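You operate a simulated robot arm through the tools that you are given. There is no shell and no other tool. Be economical: measure what you need, move in short steps, check, and stop when the job is done.

You are at the controls of a simulated two-armed robot. One attempt, no reset.

JOB
On the counter top, fold the red check tea towel in half and then in half again.
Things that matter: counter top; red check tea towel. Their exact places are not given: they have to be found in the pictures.

It is judged by the outcome, as a careful person would: the job done as asked, and still so three seconds after it is handed in. It fails if anything else is knocked over, pushed out of place, dropped, spilled or broken. Flat cloth is picked up by pressing the open fingertips on it (5 to 10 N) and closing them slowly along it; thin cloth reads only 2 to 8 mm in the jaws.

ROBOT AND FRAMES
Two 6-joint arms with two-finger parallel grippers on one trunk, on a base that drives. Base frame: it is fixed to the floor where the robot stands at the start and does not move with it; the origin is under the middle of the robot, x ahead of it, y to its left, z up; the surface under the hand at the start is at about z = 900. Readings come in mm, rad, newtons and seconds.
The left shoulder is at the start at [280, 185, 1030], the right one opposite. With the tool pointing down near the work surface each hand reaches from about 560 to 940 mm from the robot's upright axis, wherever it stands, measured 20 degrees to its own side. Places, roughly: counter top [600, -200, 900]; red check tea towel [600, -200, 900]. Payload 1.57 kg a hand.
The tool frame of a hand sits at the grasp point between the pads (the TCP): z along the fingers, y along the line on which they close. The tips reach 30 mm beyond it. Largest opening 80 mm; finger width 17, thickness 12; the body of the gripper, 40 by 82 mm, starts 80 mm behind the TCP.
Orientation is told as [roll, pitch, yaw] about the base's x, y, z axes, in that order, counted from this pose: with the fingers straight down and closing along the base's y, the tool's x points along the base's -x, its y along +y and its z along -z.

CONTROLS
- The arms move only by the tool move_arm. It takes "left_moves", "right_moves" or both (then of equal length, played together; a hand with none holds still); each is a list of rows, each a list of 7 numbers: the shift along the tool's x, y, z in mm, then the turn, a rotation vector about the tool's x, y, z in rad, then the finger opening in mm, from 0 to 80. In form: [[x, y, z, ax, ay, az, hand], ...]. A call has 1 to 10 rows; each row shifts and turns the commanded pose from where the row before left it, along the tool's axes as they then stand. Rows are played at 5 a second. More than 50 mm and 0.15 rad between two rows, or a gripper value outside its range, and nothing of the call is played. Where a pose cannot be reached the arm comes as near as it can. A force on the tool above 40 N (or 10 N above the force at the start of the call, whichever is more), or a blocked arm, ends the call early, and 0.2 s more pass. The fingers move at their own pace (about 153 mm/s each) and stop on an object; they squeeze with about 43 N. The grip force told is the motor's: it shows also when the fingers shut on nothing. Time passes only in rows, and 0.2 s behind the last, so rows that do not move let the fingers close. The reply holds the time, the measured pose of the TCP, the force on the tool along the base axes, the opening and the grip force, in the units named above and with some noise, with the torque about the TCP (base axes, N m) and any sound that the robot's microphone picked up, and new pictures: "views" is both (left out), scene, wrist or none (wrist: the cameras of the hands that moved).
- Cameras (640 x 400 px; columns grow to the right, rows downward): "scene" is now at [233.7, 1.7, 1463.1]; the picture's right is [0.02, -1.00, 0.00], its down [-0.81, -0.02, -0.59] and it looks along [0.59, 0.01, -0.81] (base axes); focal length 268 px, centre (320, 200). "left" rides on the left gripper at [72, 7, -122] in its tool frame; the picture's right is [-0.09, 1.00, 0.00], its down [-0.84, -0.08, -0.54] and it looks along [-0.54, -0.05, 0.84] (tool axes); focal length 238 px, centre (320, 200). "right" rides on the right gripper at [72, -7, -122] in its tool frame; the picture's right is [0.09, 1.00, 0.00], its down [-0.84, 0.08, -0.54] and it looks along [-0.54, 0.05, 0.84] (tool axes); focal length 238 px, centre (320, 200).
- lift_body(by): slides the trunk up (or, below 0, down) by that many mm; the arms and the scene camera ride with it, the base frame stays. It gives what a move gives, with no picture.
- steer(legs): drives the robot by 1 to 6 legs, each [ahead, turn to the left] in mm and rad, along the robot's own axes; the way and the turn of a leg run together, so that a leg with both is an arc; at most 1500 mm and 3.142 rad a leg. The arms and the cameras ride along, it lands a little off, and it stops where it bumps. It gives what a move gives, and a new picture of the scene camera.
- aim_head(pan, tilt): turns the head with the scene camera to pan (to the left, within 1.501 rad either way) and tilt (down, from -0.506 to 1.204), counted from straight ahead of the robot. It gives what a move gives, and a new picture of the scene camera.
- locate(camera, pixels): for up to 12 pixels [column, row] of the newest picture of that camera ("zoom" is the newest enlarged one), the place [x, y, z] in the base frame of the surface seen there, good to about 2 mm. The clock stands still meanwhile.
- close_up(camera, box): a new picture of the part [left, top, right, bottom] of that camera's present view, enlarged. The clock stands still meanwhile.
- job_done(): hands the job in; it is judged then, once.

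Keep the steps short. Do not move on a guess: measure, check each grasp and each placing, and mend mistakes. In all there are 80 turns and 260 pictures (those below and enlarged ones count). Leave the grippers open and the arms clear of the work at the hand-in unless told otherwise, and finish with a single line.

The tools are called after "Request:" as a command line: name --argument value ..., lists and objects as JSON in quotes. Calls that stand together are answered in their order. move_arm: Moves the arms, as the interface text tells. Its arguments: {"type":"object","properties":{"left_moves":{"type":"array"},"right_moves":{"type":"array"},"views":{"type":"string","enum":["both","scene","wrist","none"]}},"required":[]} The other tools are called the same way: lift_body (by) slides the trunk up or down; steer (legs) drives the base; aim_head (pan, tilt) turns the head that bears the scene camera; locate (camera, pixels) gives the place of the surface under pixels of a picture; close_up (camera, box) takes an enlarged picture of a part of a camera's view; job_done () hands the job in.

At the start:

```text
time_s: 0.0
left_eef_pos: [595.0, 128.1, 1126.6]
left_tool_rot: [0.001, -0.001, -0.002]
left_wrist_force: [0.4, 0.4, 0.3]
left_ft_torque: [0.01, 0.01, 0.0]
left_opening: 79.9
left_grip_force: 0.1
right_eef_pos: [501.8, -344.8, 1087.3]
right_tool_rot: [0.001, 0.0, -0.001]
right_wrist_force: [-0.1, 0.6, 0.3]
right_ft_torque: [0.01, 0.0, -0.05]
right_opening: 79.9
right_grip_force: 0.0
trunk travel left (down, up): [-725.0, 265.0]
robot x, y, heading: [-0.6, -1.9, -0.002]
head pan, tilt: [0.019, 0.939]
```

scene: 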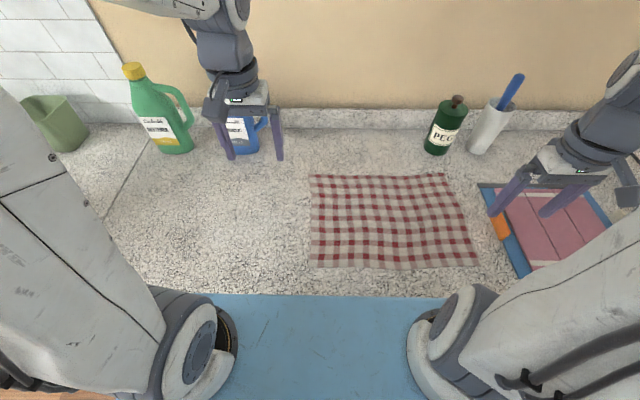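
right: 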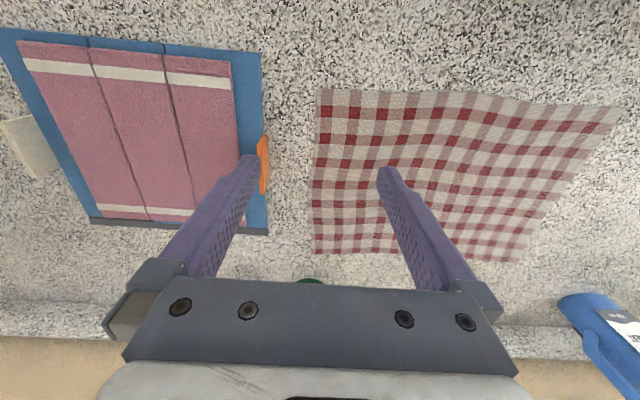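
left: 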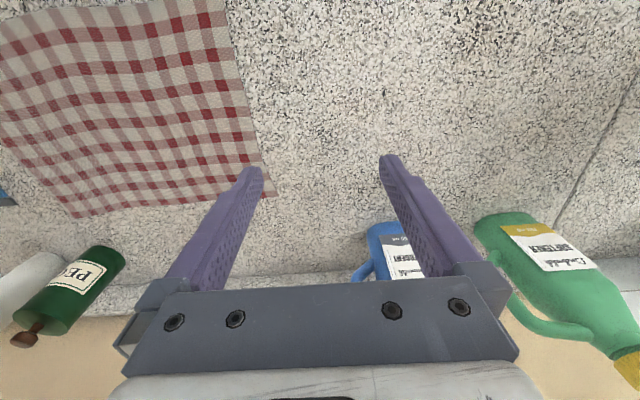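

I see the towel in the scene picture, corners near (310,175), (445,173), (478,266), (309,267). First I measure its corners and surroundings.

Request:
locate --camera "scene" --pixels '[[311, 176], [444, 174], [477, 264], [310, 266], [380, 175], [394, 267], [310, 220], [462, 220], [390, 220], [300, 285], [483, 190], [440, 150]]'

Request:
close_up --camera "scene" --box '[290, 150, 500, 281]'

```text
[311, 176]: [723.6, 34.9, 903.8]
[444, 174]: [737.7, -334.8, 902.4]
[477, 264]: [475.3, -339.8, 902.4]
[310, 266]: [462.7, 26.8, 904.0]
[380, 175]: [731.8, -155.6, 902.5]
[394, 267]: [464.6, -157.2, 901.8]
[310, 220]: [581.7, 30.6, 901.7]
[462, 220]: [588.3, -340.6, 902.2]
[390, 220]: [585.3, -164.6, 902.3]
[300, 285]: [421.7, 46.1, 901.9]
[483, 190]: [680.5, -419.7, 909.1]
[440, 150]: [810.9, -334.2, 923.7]
```

```text
3.05 times, centred on (395, 216) of scene
```

zoom: 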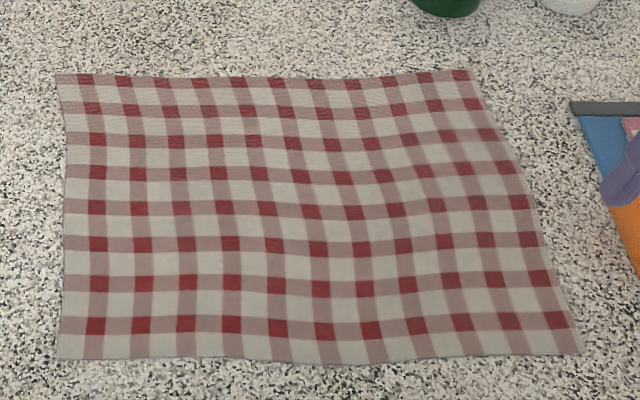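

The towel is about 370 mm (y) by 265 mm (x), on a counter at z≈901. The near corners are too close to the robot for the hands, so I back up 80 mm.

Request:
steer --legs '[[-80, 0]]'

```text
time_s: 1.1
left_eef_pos: [514.9, 127.9, 1125.3]
left_tool_rot: [0.002, 0.0, -0.002]
left_wrist_force: [-0.5, -0.8, -0.6]
left_ft_torque: [0.04, 0.02, -0.03]
left_opening: 79.9
left_grip_force: 0.0
right_eef_pos: [421.0, -345.3, 1086.8]
right_tool_rot: [-0.001, 0.0, -0.002]
right_wrist_force: [0.2, -0.3, 0.2]
right_ft_torque: [0.01, 0.0, -0.01]
right_opening: 79.8
right_grip_force: 0.0
trunk travel left (down, up): [-725.0, 265.0]
robot x, y, heading: [-82.8, 1.3, -0.001]
head pan, tilt: [0.019, 0.939]
```

scene: 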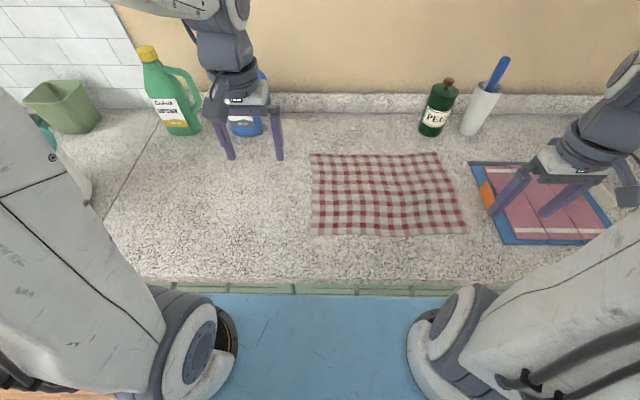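

Now I bring both hands above the near corners, left over (477,-4) and right over (488,-306), with the tips about 30 mm above the cloth and 40 mm open.

Request:
move_arm --left_moves '[[7.6, -26.4, 33, 0, 0, 0, 40], [7.6, -26.4, 33, 0, 0, 0, 40], [7.6, -26.4, 33, 0, 0, 0, 40], [7.6, -26.4, 33, 0, 0, 0, 40], [7.6, -26.4, 33, 0, 0, 0, 40]]' --right_moves '[[-13.4, 7.8, 25.4, 0, 0, 0, 40], [-13.4, 7.8, 25.4, 0, 0, 0, 40], [-13.4, 7.8, 25.4, 0, 0, 0, 40], [-13.4, 7.8, 25.4, 0, 0, 0, 40], [-13.4, 7.8, 25.4, 0, 0, 0, 40]]'

```text
time_s: 2.3
left_eef_pos: [475.9, -4.0, 962.2]
left_tool_rot: [-0.002, 0.0, -0.003]
left_wrist_force: [0.2, 0.4, 0.3]
left_ft_torque: [-0.02, 0.0, 0.02]
left_opening: 40.3
left_grip_force: 0.1
right_eef_pos: [486.6, -305.1, 960.1]
right_tool_rot: [-0.002, 0.001, -0.002]
right_wrist_force: [-0.5, -0.2, -0.4]
right_ft_torque: [-0.01, 0.01, 0.0]
right_opening: 39.9
right_grip_force: 0.2
trunk travel left (down, up): [-725.0, 265.0]
robot x, y, heading: [-81.1, 2.9, -0.005]
head pan, tilt: [0.019, 0.939]
```

scene: 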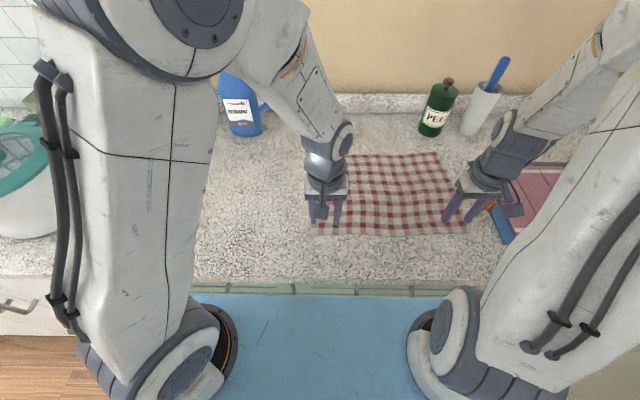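
right: 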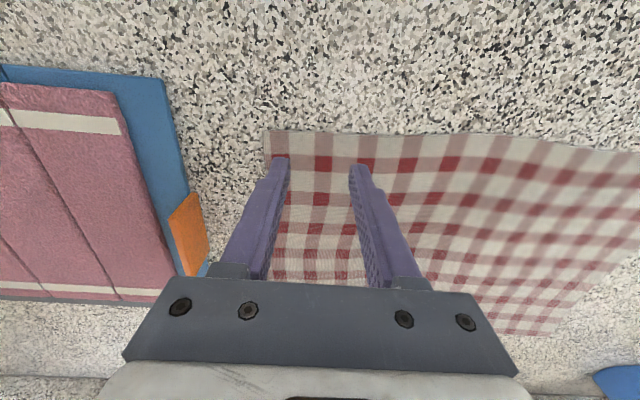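
left: 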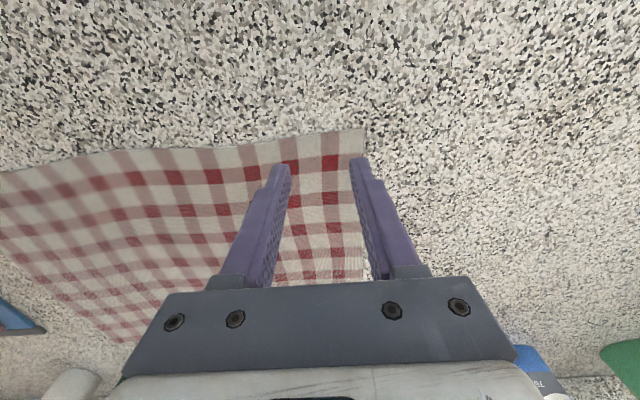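

Both hands sit over the corners. I lower them until the tips are near contact.

Request:
move_arm --left_moves '[[0, -2, 15, 0, 0, 0, 40], [0, 0, 11, 0, 0, 0, 40], [0, 0, 3, 0, 0, 0, 40]]' --right_moves '[[0, 2, 15, 0, 0, 0, 40], [0, 0, 9, 0, 0, 0, 40], [0, 0, 3, 0, 0, 0, 40]]' --views "wrist"

```text
time_s: 3.1
left_eef_pos: [475.2, -5.8, 931.7]
left_tool_rot: [0.0, -0.001, -0.003]
left_wrist_force: [0.1, -1.1, -0.2]
left_ft_torque: [-0.01, 0.0, -0.02]
left_opening: 40.2
left_grip_force: 0.0
right_eef_pos: [487.8, -303.9, 933.6]
right_tool_rot: [-0.002, 0.001, -0.001]
right_wrist_force: [-0.4, 0.4, -0.5]
right_ft_torque: [0.0, 0.05, -0.02]
right_opening: 39.7
right_grip_force: 0.2
trunk travel left (down, up): [-725.0, 265.0]
robot x, y, heading: [-77.3, -0.2, 0.001]
head pan, tilt: [0.019, 0.939]
```

right: 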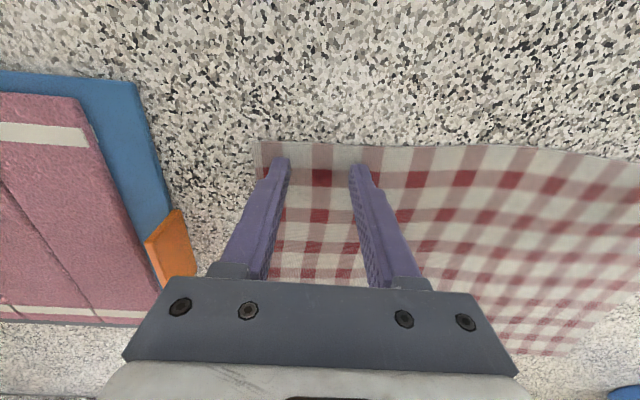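
left: 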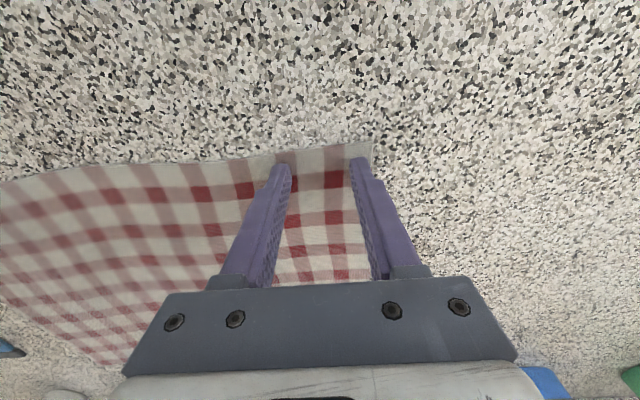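

Still no contact force. I press in small steps.

Request:
move_arm --left_moves '[[0, 0, 1, 0, 0, 0, 40], [0, 0, 1, 0, 0, 0, 40]]' --right_moves '[[0, 0, 1.5, 0, 0, 0, 40], [0, 0, 1.5, 0, 0, 0, 40]]' --views "none"

```text
time_s: 3.7
left_eef_pos: [475.4, -6.1, 930.6]
left_tool_rot: [-0.001, -0.003, -0.003]
left_wrist_force: [-0.4, 1.3, 13.2]
left_ft_torque: [0.14, 0.07, -0.02]
left_opening: 40.2
left_grip_force: 0.1
right_eef_pos: [486.1, -303.6, 931.1]
right_tool_rot: [-0.001, -0.001, -0.002]
right_wrist_force: [-2.1, 0.6, 8.6]
right_ft_torque: [-0.1, 0.06, -0.01]
right_opening: 39.9
right_grip_force: 0.1
trunk travel left (down, up): [-725.0, 265.0]
robot x, y, heading: [-78.8, -3.0, -0.0]
head pan, tilt: [0.019, 0.939]
```

Contact: left 13 N, right 8.6 N. I ease the left by 0.5 mm, then close both slowly.

Request:
move_arm --left_moves '[[0, 0, -0.5, 0, 0, 0, 36], [0, 0, 0, 0, 0, 0, 31], [0, 0, 0, 0, 0, 0, 26], [0, 0, 0, 0, 0, 0, 21], [0, 0, 0, 0, 0, 0, 16], [0, 0, 0, 0, 0, 0, 11], [0, 0, 0, 0, 0, 0, 6], [0, 0, 0, 0, 0, 0, 2], [0, 0, 0, 0, 0, 0, 0], [0, 0, 0, 0, 0, 0, 0]]' --right_moves '[[0, 0, 0, 0, 0, 0, 36], [0, 0, 0, 0, 0, 0, 31], [0, 0, 0, 0, 0, 0, 26], [0, 0, 0, 0, 0, 0, 21], [0, 0, 0, 0, 0, 0, 16], [0, 0, 0, 0, 0, 0, 11], [0, 0, 0, 0, 0, 0, 6], [0, 0, 0, 0, 0, 0, 2], [0, 0, 0, 0, 0, 0, 0], [0, 0, 0, 0, 0, 0, 0]]' --views "wrist"

```text
time_s: 5.9
left_eef_pos: [476.2, -6.9, 932.5]
left_tool_rot: [-0.001, -0.003, 0.0]
left_wrist_force: [1.5, -8.0, 8.1]
left_ft_torque: [-0.19, 0.03, 0.07]
left_opening: 2.3
left_grip_force: 23.6
right_eef_pos: [486.0, -303.8, 931.0]
right_tool_rot: [0.001, -0.001, -0.002]
right_wrist_force: [-0.5, 9.7, 27.7]
right_ft_torque: [0.23, 0.18, -0.01]
right_opening: 2.3
right_grip_force: 24.1
trunk travel left (down, up): [-725.0, 265.0]
robot x, y, heading: [-82.9, 0.3, -0.003]
head pan, tilt: [0.019, 0.939]
```

right: 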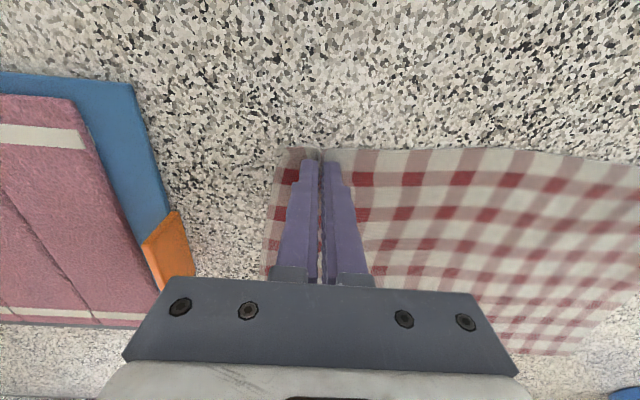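
left: 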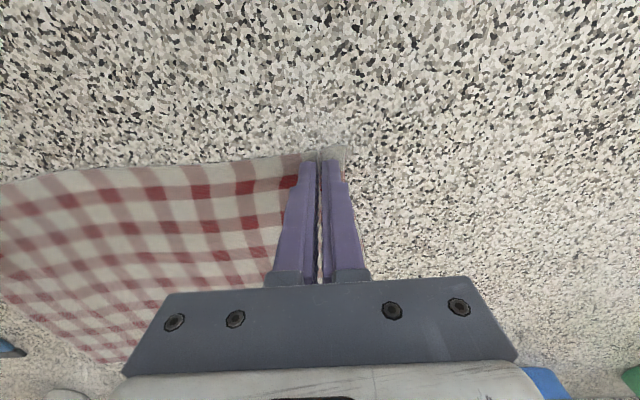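

Both read 2.3 mm: cloth held. I lift 45 mm with a slight forward move and check.

Request:
move_arm --left_moves '[[0, 0, -15, 0, 0, 0, 0], [-5, 0, -15, 0, 0, 0, 0], [-5, 0, -15, 0, 0, 0, 0]]' --right_moves '[[0, 0, -15, 0, 0, 0, 0], [-5, 0, -15, 0, 0, 0, 0], [-5, 0, -15, 0, 0, 0, 0]]'

```text
time_s: 6.7
left_eef_pos: [485.6, -6.4, 976.1]
left_tool_rot: [-0.002, 0.0, -0.001]
left_wrist_force: [0.9, -9.9, 0.9]
left_ft_torque: [-0.29, -0.03, 0.02]
left_opening: 2.3
left_grip_force: 23.1
right_eef_pos: [498.0, -304.3, 974.1]
right_tool_rot: [0.0, -0.001, -0.002]
right_wrist_force: [-0.9, 8.8, 0.3]
right_ft_torque: [0.28, 0.02, 0.02]
right_opening: 2.2
right_grip_force: 24.0
trunk travel left (down, up): [-725.0, 265.0]
robot x, y, heading: [-79.9, 1.1, -0.001]
head pan, tilt: [0.019, 0.939]
```

scene: 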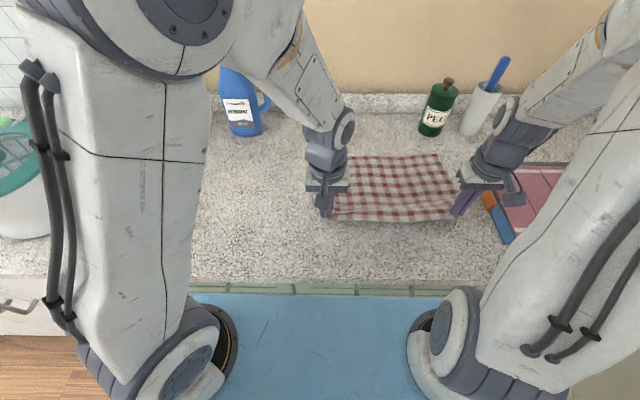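
right: 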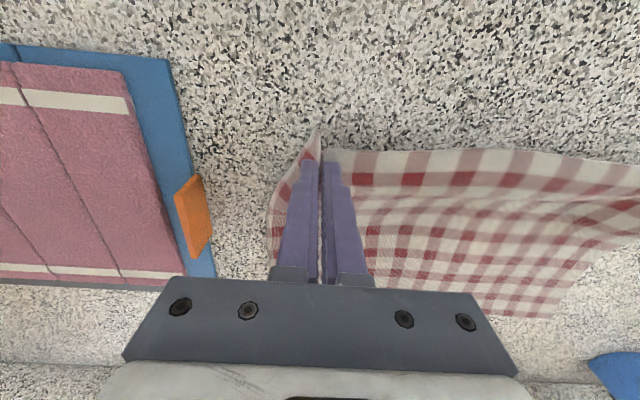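
left: 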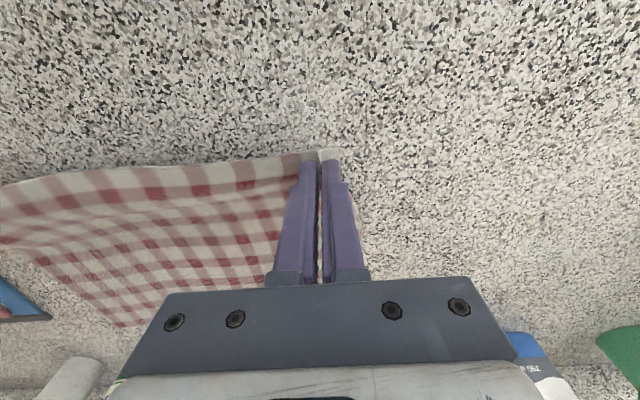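

Held and taut across. I ease the hands 4 mm inward each and carry both corners over in an arc toward the far edge.

Request:
move_arm --left_moves '[[-25, -2, -25, 0, 0, 0, 0], [-25, -2, -20, 0, 0, 0, 0], [-30, 0, -12, 0, 0, 0, 0], [-30, 0, -3, 0, 0, 0, 0], [-30, 0, 8, 0, 0, 0, 0], [-30, 0, 17, 0, 0, 0, 0], [-25, 0, 20, 0, 0, 0, 0], [-20, 0, 22, 0, 0, 0, 0]]' --right_moves '[[-25, 2, -25, 0, 0, 0, 0], [-25, 2, -20, 0, 0, 0, 0], [-30, 0, -12, 0, 0, 0, 0], [-30, 0, -3, 0, 0, 0, 0], [-30, 0, 8, 0, 0, 0, 0], [-30, 0, 17, 0, 0, 0, 0], [-25, 0, 20, 0, 0, 0, 0], [-20, 0, 22, 0, 0, 0, 0]]'

```text
time_s: 8.5
left_eef_pos: [701.2, -10.6, 968.4]
left_tool_rot: [0.001, -0.002, -0.001]
left_wrist_force: [0.0, -1.4, 0.3]
left_ft_torque: [0.0, -0.03, 0.0]
left_opening: 2.1
left_grip_force: 24.4
right_eef_pos: [712.4, -299.6, 968.1]
right_tool_rot: [-0.001, 0.002, -0.002]
right_wrist_force: [-0.7, 1.9, 0.3]
right_ft_torque: [0.0, -0.02, 0.01]
right_opening: 2.0
right_grip_force: 24.0
trunk travel left (down, up): [-725.0, 265.0]
robot x, y, heading: [-81.5, 1.4, -0.002]
head pan, tilt: [0.019, 0.939]
```

scene: 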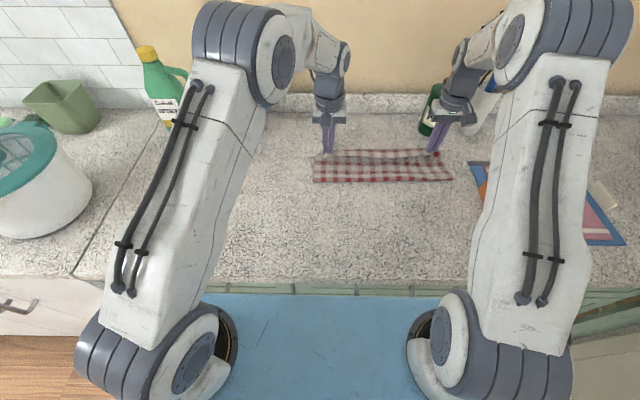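
right: 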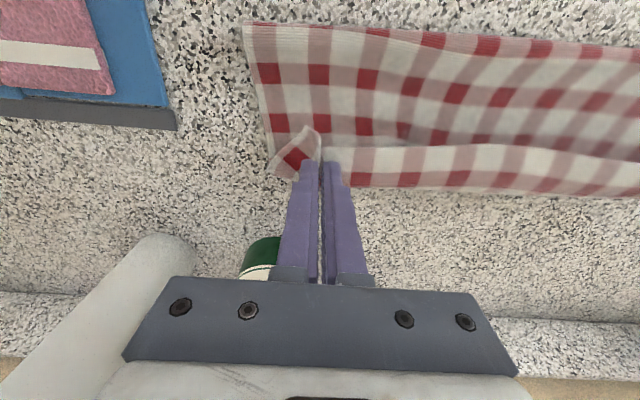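
left: 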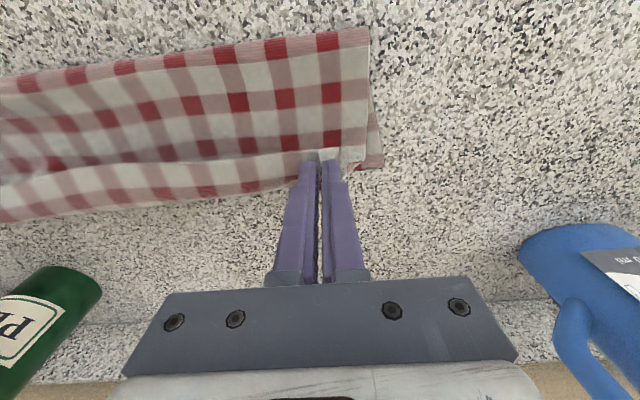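

The fold is going well. I measure the far edge and the crease.

Request:
locate --camera "left" --pixels '[[368, 30], [378, 165], [250, 48], [60, 212], [250, 190], [330, 155], [120, 75]]'

Request:
locate --camera "right" --pixels '[[246, 24], [272, 172], [450, 40], [500, 190], [312, 130], [400, 184]]'

```text
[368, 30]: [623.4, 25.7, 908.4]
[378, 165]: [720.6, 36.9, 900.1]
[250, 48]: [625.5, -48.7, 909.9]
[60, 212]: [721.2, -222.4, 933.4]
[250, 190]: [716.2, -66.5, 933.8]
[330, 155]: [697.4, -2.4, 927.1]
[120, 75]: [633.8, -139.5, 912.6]
```

```text
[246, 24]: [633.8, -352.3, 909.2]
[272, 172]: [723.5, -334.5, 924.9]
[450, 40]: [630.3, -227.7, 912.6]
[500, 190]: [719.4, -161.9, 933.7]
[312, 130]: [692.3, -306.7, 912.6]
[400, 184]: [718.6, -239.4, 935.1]
```

Request:
close_up --camera "scene" --box '[295, 130, 465, 236]'

```text
3.76 times, centred on (380, 183) of scene
```

zoom: 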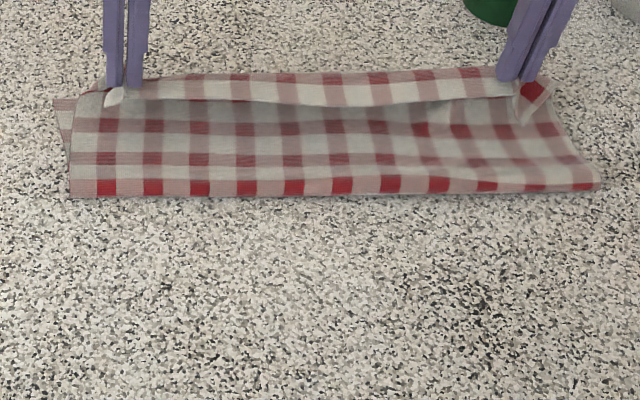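

The upper edge hangs slightly above its place. I lower both hands with 14 mm forward to bring edges into line.

Request:
move_arm --left_moves '[[-7, 0, 10, 0, 0, 0, 0], [-7, 0, 10, 0, 0, 0, 0], [0, 0, 9, 0, 0, 0, 0], [0, 0, 3, 0, 0, 0, 0]]' --right_moves '[[-7, -1, 10, 0, 0, 0, 0], [-7, -1, 10, 0, 0, 0, 0], [0, -1, 9, 0, 0, 0, 0], [0, 0, 3, 0, 0, 0, 0]]'

Request:
close_up --camera "scene" --box '[295, 130, 465, 236]'

```text
time_s: 9.5
left_eef_pos: [714.7, -10.5, 936.7]
left_tool_rot: [-0.002, 0.001, -0.002]
left_wrist_force: [1.1, -3.3, 1.7]
left_ft_torque: [-0.1, 0.0, 0.0]
left_opening: 2.5
left_grip_force: 23.7
right_eef_pos: [726.1, -303.8, 935.6]
right_tool_rot: [0.0, 0.0, -0.002]
right_wrist_force: [0.7, 2.7, 0.1]
right_ft_torque: [0.09, 0.0, -0.01]
right_opening: 2.1
right_grip_force: 23.8
trunk travel left (down, up): [-725.0, 265.0]
robot x, y, heading: [-82.0, -1.9, -0.0]
head pan, tilt: [0.019, 0.939]
```

scene: 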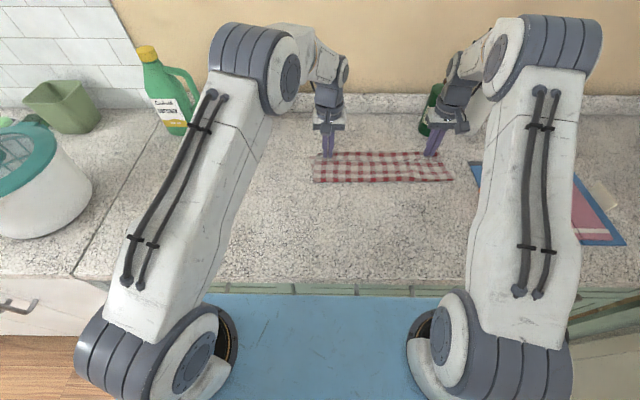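
right: 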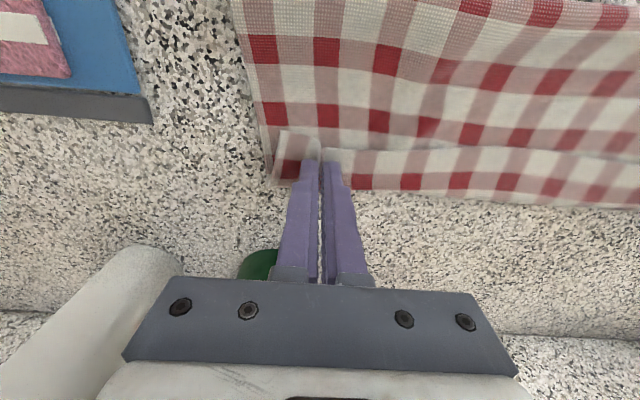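
left: 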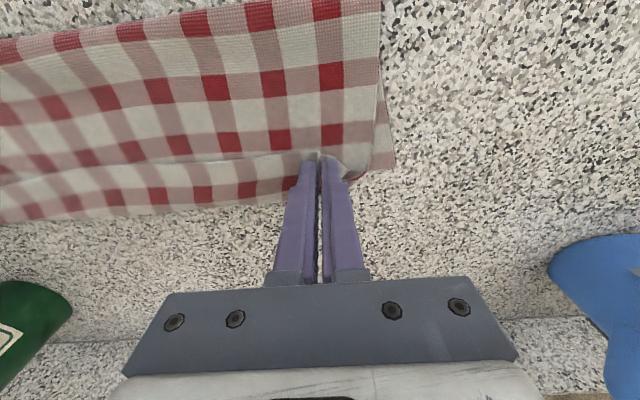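

```text
3.76 times, centred on (380, 183) of scene
```

zoom: 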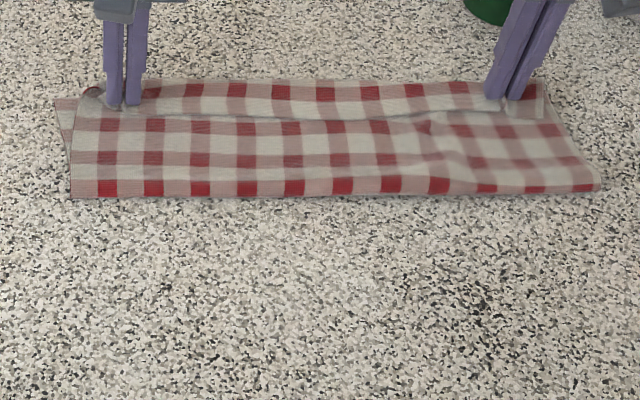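

Request:
locate --camera "left" --pixels '[[393, 165], [340, 180], [250, 200], [150, 212], [250, 155], [378, 20], [200, 8], [250, 180]]'

Request:
locate --camera "zoom" --pixels '[[70, 195], [300, 195], [600, 190], [60, 100], [250, 84], [545, 88], [330, 120]]'

```text
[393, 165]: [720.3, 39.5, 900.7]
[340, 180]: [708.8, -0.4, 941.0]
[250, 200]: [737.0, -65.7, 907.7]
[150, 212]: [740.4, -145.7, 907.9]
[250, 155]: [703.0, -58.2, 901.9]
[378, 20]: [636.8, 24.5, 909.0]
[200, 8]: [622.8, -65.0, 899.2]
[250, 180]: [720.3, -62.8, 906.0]
```

```text
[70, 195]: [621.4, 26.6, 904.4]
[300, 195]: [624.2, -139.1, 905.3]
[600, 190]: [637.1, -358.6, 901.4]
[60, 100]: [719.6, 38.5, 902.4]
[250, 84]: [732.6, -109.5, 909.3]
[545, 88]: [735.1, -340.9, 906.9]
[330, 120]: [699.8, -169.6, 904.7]
```

The measurement shows the near edge's strip is doubled back (edge at x≈703, turned-over bend at x≈737), since the hands did not turn with the cloth. Plan: pull the edge forward until the strip unrolls flat, release, regrip it (now facing properly) and bring it back into line. First I check the room near the dark green bottle.

Request:
aim_head --pan -0.2 --tilt 0.8

Request:
close_up --camera "scene" --box '[320, 60, 520, 185]'

```text
time_s: 10.2
left_eef_pos: [714.9, -11.2, 935.6]
left_tool_rot: [-0.001, -0.002, -0.002]
left_wrist_force: [0.1, -3.7, 1.2]
left_ft_torque: [-0.11, -0.04, 0.04]
left_opening: 2.1
left_grip_force: 23.6
right_eef_pos: [726.7, -302.6, 935.2]
right_tool_rot: [0.001, 0.0, -0.001]
right_wrist_force: [-0.5, 4.4, -0.3]
right_ft_torque: [0.1, -0.01, -0.01]
right_opening: 2.0
right_grip_force: 23.5
trunk travel left (down, up): [-725.0, 265.0]
robot x, y, heading: [-81.4, 0.0, -0.0]
head pan, tilt: [-0.201, 0.799]
```

scene: 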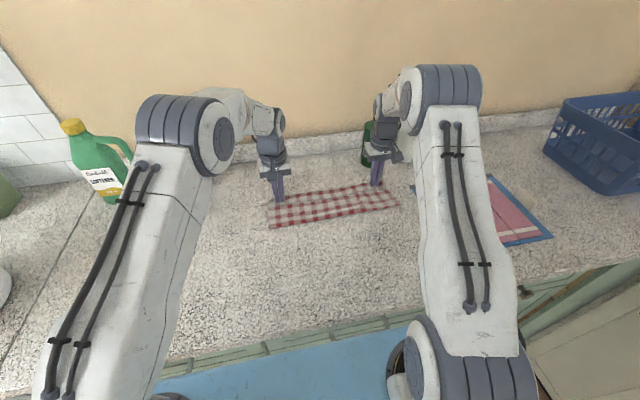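

```text
3.20 times, centred on (420, 122) of scene
```

zoom: 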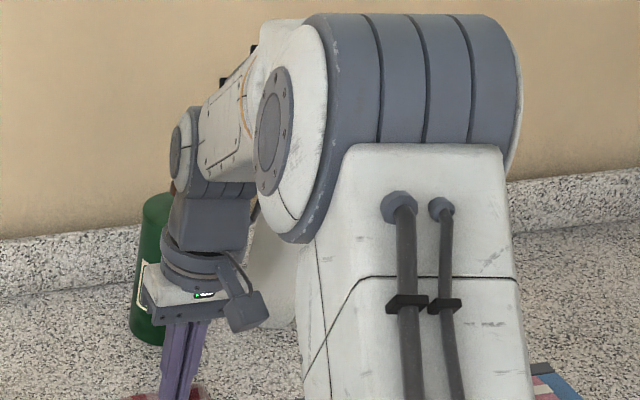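

Bottle's front is at x≈815, top z≈1061, so I keep the right hand at x≤768. I pull both hands forward 40 mm, slightly raised, to unroll the strip.

Request:
move_arm --left_moves '[[-5, 0, -8, 0, 0, 0, 0], [-10, 0, -4, 0, 0, 0, 0], [-10, 0, 0, 0, 0, 0, 0], [-10, 0, 3, 0, 0, 0, 0], [-6, 0, 4, 0, 0, 0, 0]]' --right_moves '[[-5, 0, -8, 0, 0, 0, 0], [-10, 0, -4, 0, 0, 0, 0], [-10, 0, 0, 0, 0, 0, 0], [-10, 0, 3, 0, 0, 0, 0], [-6, 0, 4, 0, 0, 0, 0]]'

Request:
close_up --camera "scene" --box '[240, 140, 440, 265]'

```text
time_s: 11.4
left_eef_pos: [756.8, -9.7, 941.6]
left_tool_rot: [-0.002, 0.0, -0.002]
left_wrist_force: [0.1, -4.1, 0.4]
left_ft_torque: [-0.1, -0.02, -0.01]
left_opening: 2.2
left_grip_force: 23.7
right_eef_pos: [767.1, -302.1, 940.9]
right_tool_rot: [0.0, -0.001, -0.003]
right_wrist_force: [-0.3, 3.5, 0.3]
right_ft_torque: [0.12, 0.0, 0.01]
right_opening: 2.1
right_grip_force: 23.7
trunk travel left (down, up): [-725.0, 265.0]
robot x, y, heading: [-77.0, 4.3, -0.001]
head pan, tilt: [-0.201, 0.799]
```

scene: 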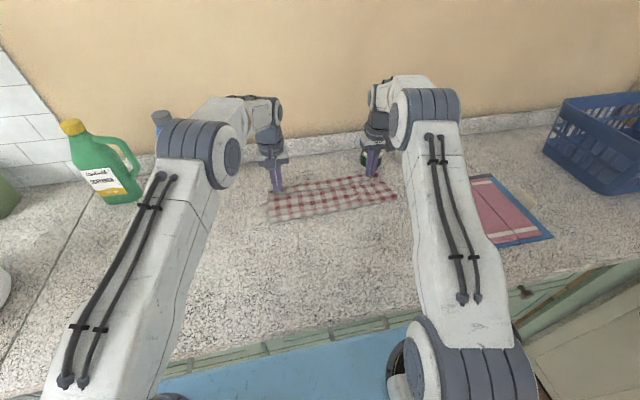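
right: 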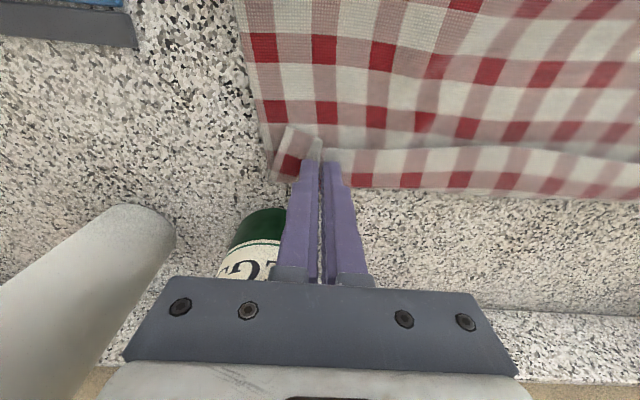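
left: 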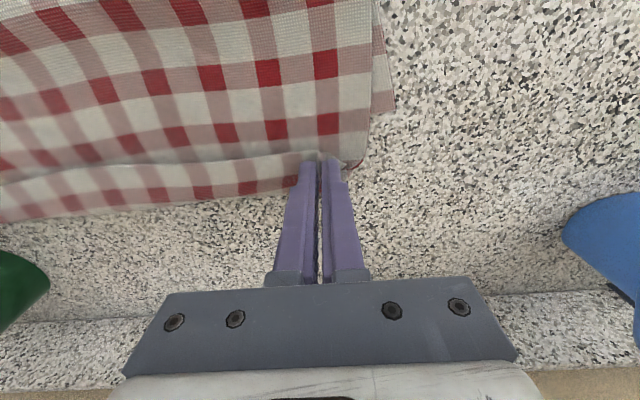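

```text
3.20 times, centred on (340, 202) of scene
```

zoom: 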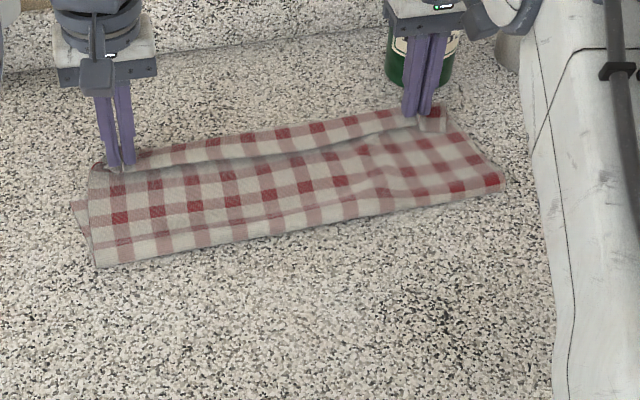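

Request:
locate --camera "left" --pixels '[[392, 105], [372, 10], [250, 190], [250, 155], [200, 205]]'

Request:
locate --camera "zoom" --pixels '[[98, 266], [300, 232], [500, 186], [260, 132], [260, 158], [72, 203], [440, 108]]'

```text
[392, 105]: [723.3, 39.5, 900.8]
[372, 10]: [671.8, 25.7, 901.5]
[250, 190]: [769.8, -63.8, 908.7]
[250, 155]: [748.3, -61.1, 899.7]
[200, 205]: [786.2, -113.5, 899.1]
```

```text
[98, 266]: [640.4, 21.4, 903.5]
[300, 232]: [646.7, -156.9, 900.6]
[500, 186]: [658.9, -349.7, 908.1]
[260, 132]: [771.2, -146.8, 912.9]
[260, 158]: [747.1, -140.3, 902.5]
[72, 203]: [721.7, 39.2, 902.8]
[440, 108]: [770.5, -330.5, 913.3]
```

The strip doubles back because the cloth's edge keeps pointing toward me in the grip. A better way with the same grip: lift the whole towel so it hangs, set its bottom edge down nearer to me, lay the lower half away from me, then bring the held edge back on top. That suits the grip's direction. First I lift up and back.

Request:
move_arm --left_moves '[[8, 0, -30, 0, 0, 0, 0], [16, 0, -38, 0, 0, 0, 0], [18, 0, -40, 0, 0, 0, 0], [18, 0, -40, 0, 0, 0, 0], [18, 0, -40, 0, 0, 0, 0], [18, 0, -40, 0, 0, 0, 0], [20, 0, -40, 0, 0, 0, 0]]' --right_moves '[[8, 0, -30, 0, 0, 0, 0], [18, 0, -38, 0, 0, 0, 0], [20, 0, -40, 0, 0, 0, 0], [20, 0, -40, 0, 0, 0, 0], [20, 0, -40, 0, 0, 0, 0], [20, 0, -40, 0, 0, 0, 0], [20, 0, -40, 0, 0, 0, 0]]'

```text
time_s: 13.0
left_eef_pos: [639.4, -10.6, 1208.5]
left_tool_rot: [0.001, 0.001, -0.002]
left_wrist_force: [0.3, -3.1, 0.0]
left_ft_torque: [-0.09, 0.02, 0.02]
left_opening: 2.2
left_grip_force: 23.8
right_eef_pos: [640.8, -304.8, 1209.7]
right_tool_rot: [0.0, 0.0, -0.001]
right_wrist_force: [0.4, 2.5, 0.3]
right_ft_torque: [0.06, 0.06, 0.01]
right_opening: 2.3
right_grip_force: 23.6
trunk travel left (down, up): [-725.0, 265.0]
robot x, y, heading: [-80.7, 1.7, -0.005]
head pan, tilt: [-0.201, 0.799]
```

scene: 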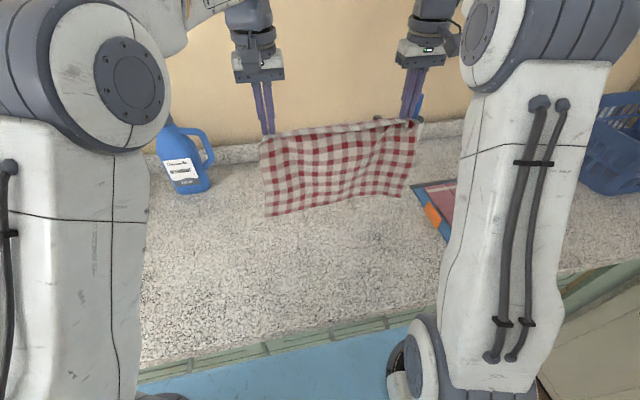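
right: 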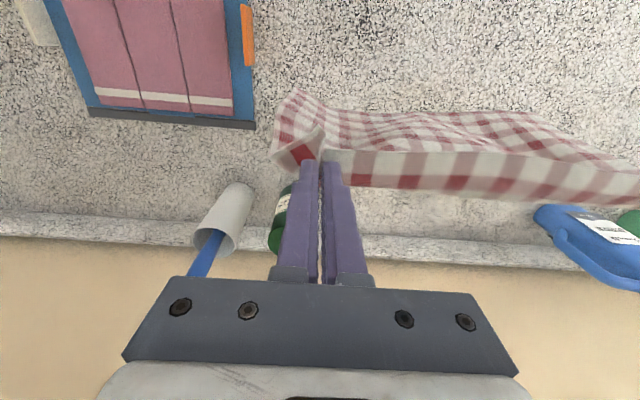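
left: 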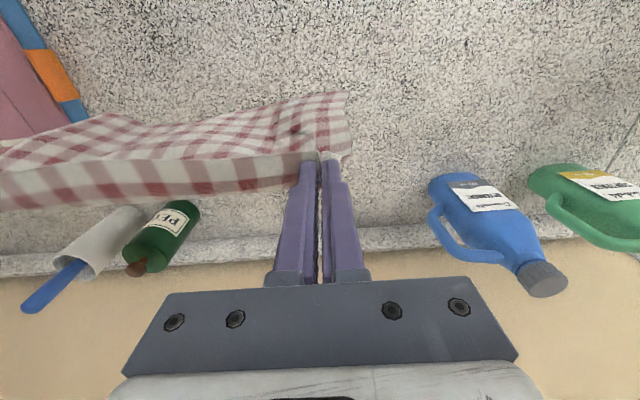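

The towel hangs. I carry it back 105 mm and let it settle.

Request:
move_arm --left_moves '[[20, 0, 0, 0, 0, 0, 0], [22, 0, 0, 0, 0, 0, 0], [22, 0, 0, 0, 0, 0, 0], [22, 0, 0, 0, 0, 0, 0], [19, 0, 0, 0, 0, 0, 0], [0, 0, 0, 0, 0, 0, 0], [0, 0, 0, 0, 0, 0, 0], [0, 0, 0, 0, 0, 0, 0], [0, 0, 0, 0, 0, 0, 0]]' --right_moves '[[20, 0, 0, 0, 0, 0, 0], [22, 0, 0, 0, 0, 0, 0], [22, 0, 0, 0, 0, 0, 0], [22, 0, 0, 0, 0, 0, 0], [20, 0, 0, 0, 0, 0, 0], [0, 0, 0, 0, 0, 0, 0], [0, 0, 0, 0, 0, 0, 0], [0, 0, 0, 0, 0, 0, 0], [0, 0, 0, 0, 0, 0, 0]]'

```text
time_s: 15.0
left_eef_pos: [534.4, -8.9, 1209.5]
left_tool_rot: [-0.002, -0.001, -0.001]
left_wrist_force: [0.0, -3.3, -0.4]
left_ft_torque: [-0.08, 0.0, 0.01]
left_opening: 2.0
left_grip_force: 23.3
right_eef_pos: [535.9, -303.3, 1208.4]
right_tool_rot: [0.001, 0.003, -0.002]
right_wrist_force: [0.4, 4.3, -0.4]
right_ft_torque: [0.08, 0.02, -0.03]
right_opening: 2.1
right_grip_force: 23.9
trunk travel left (down, up): [-725.0, 265.0]
robot x, y, heading: [-77.8, -0.5, 0.0]
head pan, tilt: [-0.201, 0.799]
```

scene: 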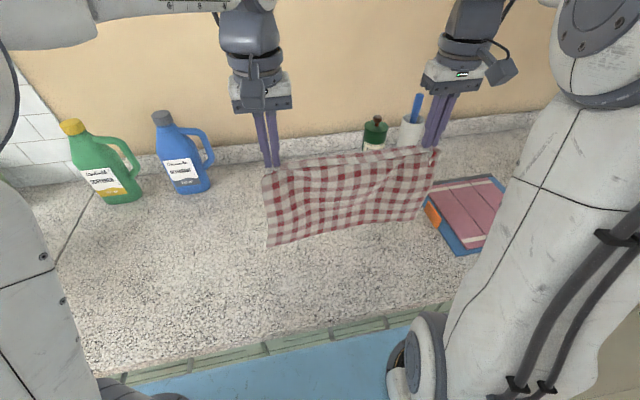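
right: 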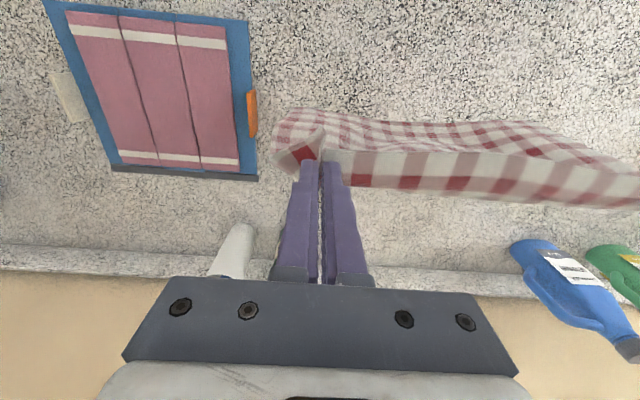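
left: 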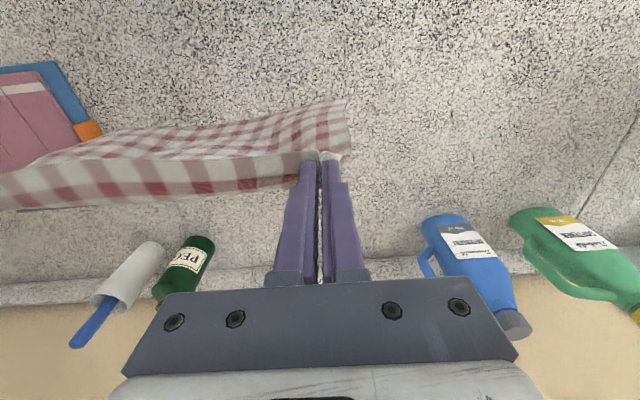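

I measure the hanging bottom edge.

Request:
locate --camera "scene" --pixels '[[267, 243], [300, 236], [350, 227], [400, 219], [422, 217], [265, 175], [437, 150], [350, 155]]'

```text
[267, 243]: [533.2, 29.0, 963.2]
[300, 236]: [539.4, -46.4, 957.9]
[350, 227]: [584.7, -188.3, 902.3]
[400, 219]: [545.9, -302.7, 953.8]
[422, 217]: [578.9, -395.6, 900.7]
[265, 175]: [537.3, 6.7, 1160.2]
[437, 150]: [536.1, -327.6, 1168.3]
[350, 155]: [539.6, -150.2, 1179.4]
```

The bottom edge hangs ~50 mm above the counter at x≈538. I lower while moving away, so the lower half lays out forward.

Request:
move_arm --left_moves '[[0, 0, 25, 0, 0, 0, 0], [-12, 0, 18, 0, 0, 0, 0], [-18, 0, 18, 0, 0, 0, 0], [-22, 0, 20, 0, 0, 0, 0], [-22, 0, 20, 0, 0, 0, 0], [-22, 0, 20, 0, 0, 0, 0], [-20, 0, 18, 0, 0, 0, 0], [-12, 0, 12, 0, 0, 0, 0], [0, 0, 0, 0, 0, 0, 0]]' --right_moves '[[0, 0, 25, 0, 0, 0, 0], [-12, 0, 18, 0, 0, 0, 0], [-18, 0, 18, 0, 0, 0, 0], [-22, 0, 20, 0, 0, 0, 0], [-22, 0, 20, 0, 0, 0, 0], [-22, 0, 20, 0, 0, 0, 0], [-20, 0, 18, 0, 0, 0, 0], [-12, 0, 12, 0, 0, 0, 0], [0, 0, 0, 0, 0, 0, 0]]'

```text
time_s: 17.0
left_eef_pos: [662.2, -11.0, 1058.3]
left_tool_rot: [-0.001, -0.002, -0.003]
left_wrist_force: [0.9, -2.6, -0.4]
left_ft_torque: [-0.03, -0.02, 0.01]
left_opening: 2.1
left_grip_force: 23.6
right_eef_pos: [663.9, -302.9, 1058.4]
right_tool_rot: [0.0, 0.0, -0.002]
right_wrist_force: [1.0, 3.3, 0.8]
right_ft_torque: [0.04, -0.02, 0.0]
right_opening: 2.0
right_grip_force: 24.0
trunk travel left (down, up): [-725.0, 265.0]
robot x, y, heading: [-78.2, -1.9, -0.003]
head pan, tilt: [-0.201, 0.799]
```

scene: 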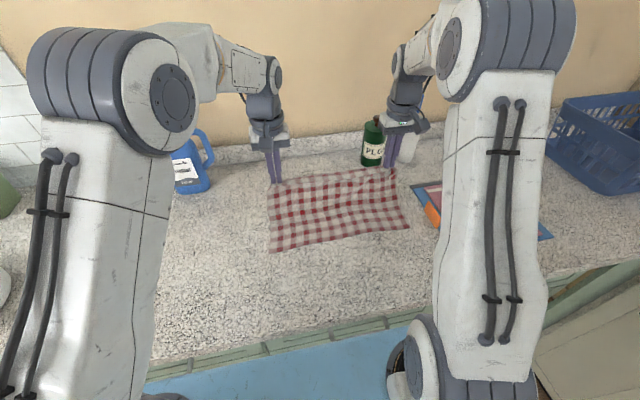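
right: 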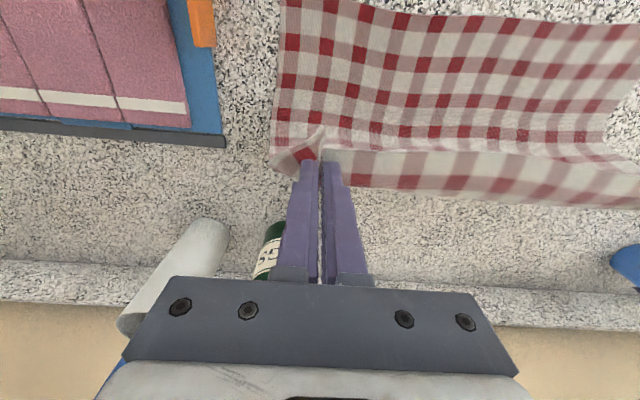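
left: 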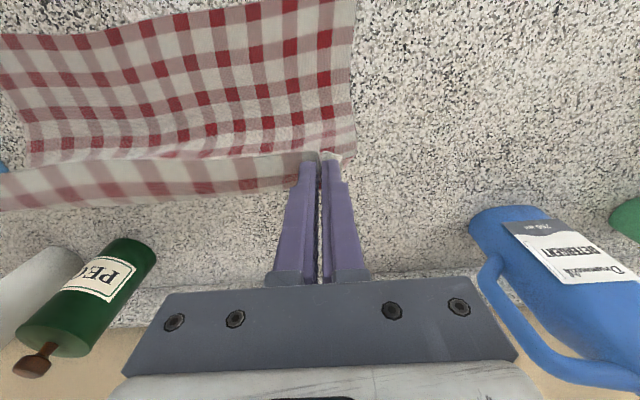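

Request:
locate --camera "scene" --pixels '[[272, 250], [300, 245], [340, 239], [380, 232], [408, 226], [275, 225], [340, 215], [340, 195], [398, 200]]'

```text
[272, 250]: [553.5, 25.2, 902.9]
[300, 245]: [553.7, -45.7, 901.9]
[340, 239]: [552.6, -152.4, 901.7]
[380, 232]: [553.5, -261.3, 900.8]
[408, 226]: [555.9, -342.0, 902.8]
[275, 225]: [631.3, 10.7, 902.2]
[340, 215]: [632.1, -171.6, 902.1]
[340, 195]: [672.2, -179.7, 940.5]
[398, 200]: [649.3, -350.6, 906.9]
```

Bottom edge lies straight at x≈553. Now I bring the held edge back over it, landing the grips at x≈567.

Request:
move_arm --left_moves '[[-15, 0, 3, 0, 0, 0, 0], [15, 0, 5, 0, 0, 0, 0], [22, 0, 12, 0, 0, 0, 0], [22, 0, 16, 0, 0, 0, 0], [20, 0, 22, 0, 0, 0, 0], [15, 0, 24, 0, 0, 0, 0], [10, 0, 22, 0, 0, 0, 0], [4, 0, 14, 0, 0, 0, 0]]' --right_moves '[[-15, 0, 3, 0, 0, 0, 0], [15, 0, 5, 0, 0, 0, 0], [22, 0, 12, 0, 0, 0, 0], [22, 0, 16, 0, 0, 0, 0], [20, 0, 22, 0, 0, 0, 0], [15, 0, 24, 0, 0, 0, 0], [10, 0, 22, 0, 0, 0, 0], [4, 0, 14, 0, 0, 0, 0]]'

Request:
close_up --camera "scene" --box '[240, 150, 440, 275]'

```text
time_s: 18.8
left_eef_pos: [569.9, -10.3, 939.9]
left_tool_rot: [-0.002, -0.001, -0.003]
left_wrist_force: [-0.7, -4.2, 0.5]
left_ft_torque: [-0.15, -0.04, 0.0]
left_opening: 2.2
left_grip_force: 24.0
right_eef_pos: [570.5, -303.6, 940.6]
right_tool_rot: [-0.001, 0.0, -0.001]
right_wrist_force: [0.4, 3.6, 0.0]
right_ft_torque: [0.07, 0.01, -0.04]
right_opening: 2.3
right_grip_force: 23.3
trunk travel left (down, up): [-725.0, 265.0]
robot x, y, heading: [-81.1, -2.0, -0.005]
head pan, tilt: [-0.201, 0.799]
```

scene: 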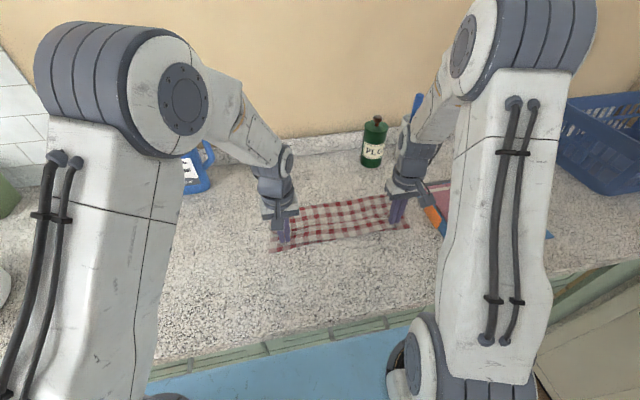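
right: 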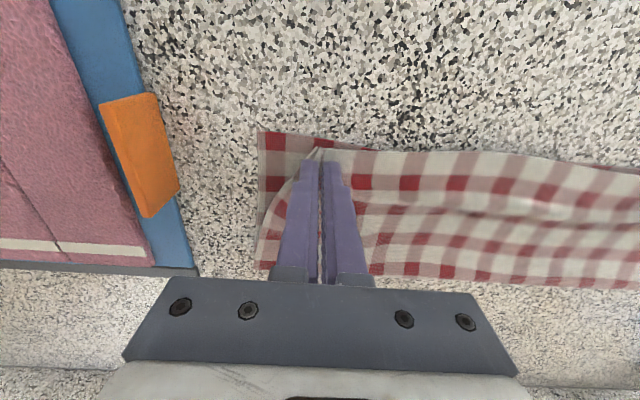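
left: 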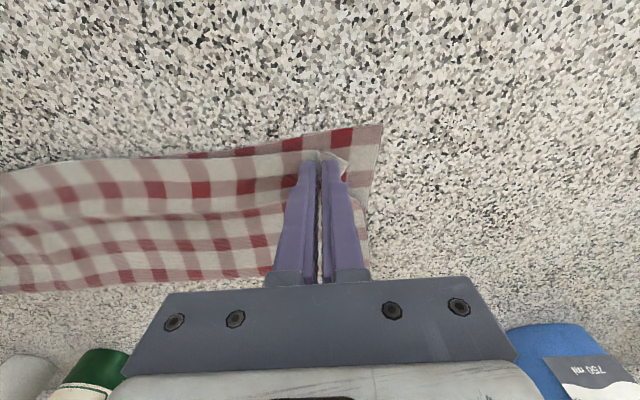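

```text
3.20 times, centred on (340, 212) of scene
```

zoom: 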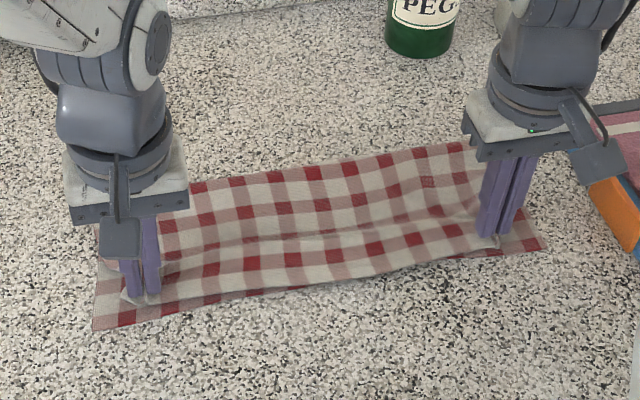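

Request:
locate --camera "left" --pixels '[[380, 128], [305, 150], [250, 153], [180, 158], [250, 278], [369, 265], [220, 152]]'

Request:
locate --camera "right" --pixels '[[260, 134], [320, 145], [400, 155], [500, 155], [400, 272], [260, 265], [560, 162]]'

```text
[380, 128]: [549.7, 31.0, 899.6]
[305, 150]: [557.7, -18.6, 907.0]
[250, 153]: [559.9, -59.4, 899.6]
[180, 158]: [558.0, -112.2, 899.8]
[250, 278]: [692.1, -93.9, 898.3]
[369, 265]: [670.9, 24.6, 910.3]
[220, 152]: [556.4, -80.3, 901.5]
```

```text
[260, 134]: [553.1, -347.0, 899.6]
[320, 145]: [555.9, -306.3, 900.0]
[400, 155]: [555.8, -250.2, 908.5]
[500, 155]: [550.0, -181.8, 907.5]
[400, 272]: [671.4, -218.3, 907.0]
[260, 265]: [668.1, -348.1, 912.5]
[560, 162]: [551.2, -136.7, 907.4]
```

Edges line up within a few mm. I lower to the surface and open slowly to 40 mm so the gathered cloth spreads back.

Request:
move_arm --left_moves '[[2, 0, 4, 0, 0, 0, 0], [0, 0, 3, 0, 0, 0, 0], [0, 0, 0, 0, 0, 0, 8], [0, 0, 0, 0, 0, 0, 16], [0, 0, 0, 0, 0, 0, 24], [0, 0, 0, 0, 0, 0, 32], [0, 0, 0, 0, 0, 0, 40]]' --right_moves '[[2, 0, 4, 0, 0, 0, 0], [0, 0, 3, 0, 0, 0, 0], [0, 0, 0, 0, 0, 0, 8], [0, 0, 0, 0, 0, 0, 16], [0, 0, 0, 0, 0, 0, 24], [0, 0, 0, 0, 0, 0, 32], [0, 0, 0, 0, 0, 0, 40]]' --views "wrist"

```text
time_s: 20.4
left_eef_pos: [567.4, -9.0, 933.5]
left_tool_rot: [0.001, 0.001, -0.003]
left_wrist_force: [0.0, 0.2, 0.2]
left_ft_torque: [-0.02, -0.02, 0.03]
left_opening: 39.8
left_grip_force: 0.0
right_eef_pos: [568.4, -303.2, 934.4]
right_tool_rot: [-0.002, -0.001, -0.002]
right_wrist_force: [0.0, 0.1, 0.9]
right_ft_torque: [0.01, -0.01, -0.01]
right_opening: 39.9
right_grip_force: 0.0
trunk travel left (down, up): [-725.0, 265.0]
robot x, y, heading: [-84.0, 4.6, 0.001]
head pan, tilt: [-0.201, 0.799]
```

right: 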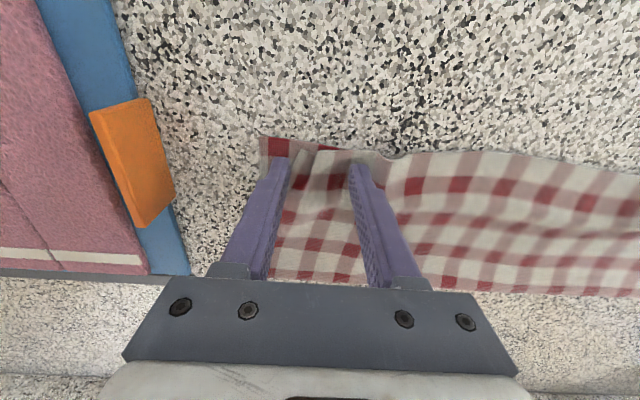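
left: 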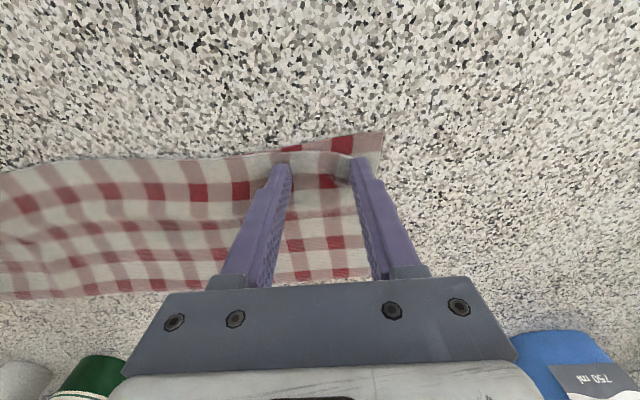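

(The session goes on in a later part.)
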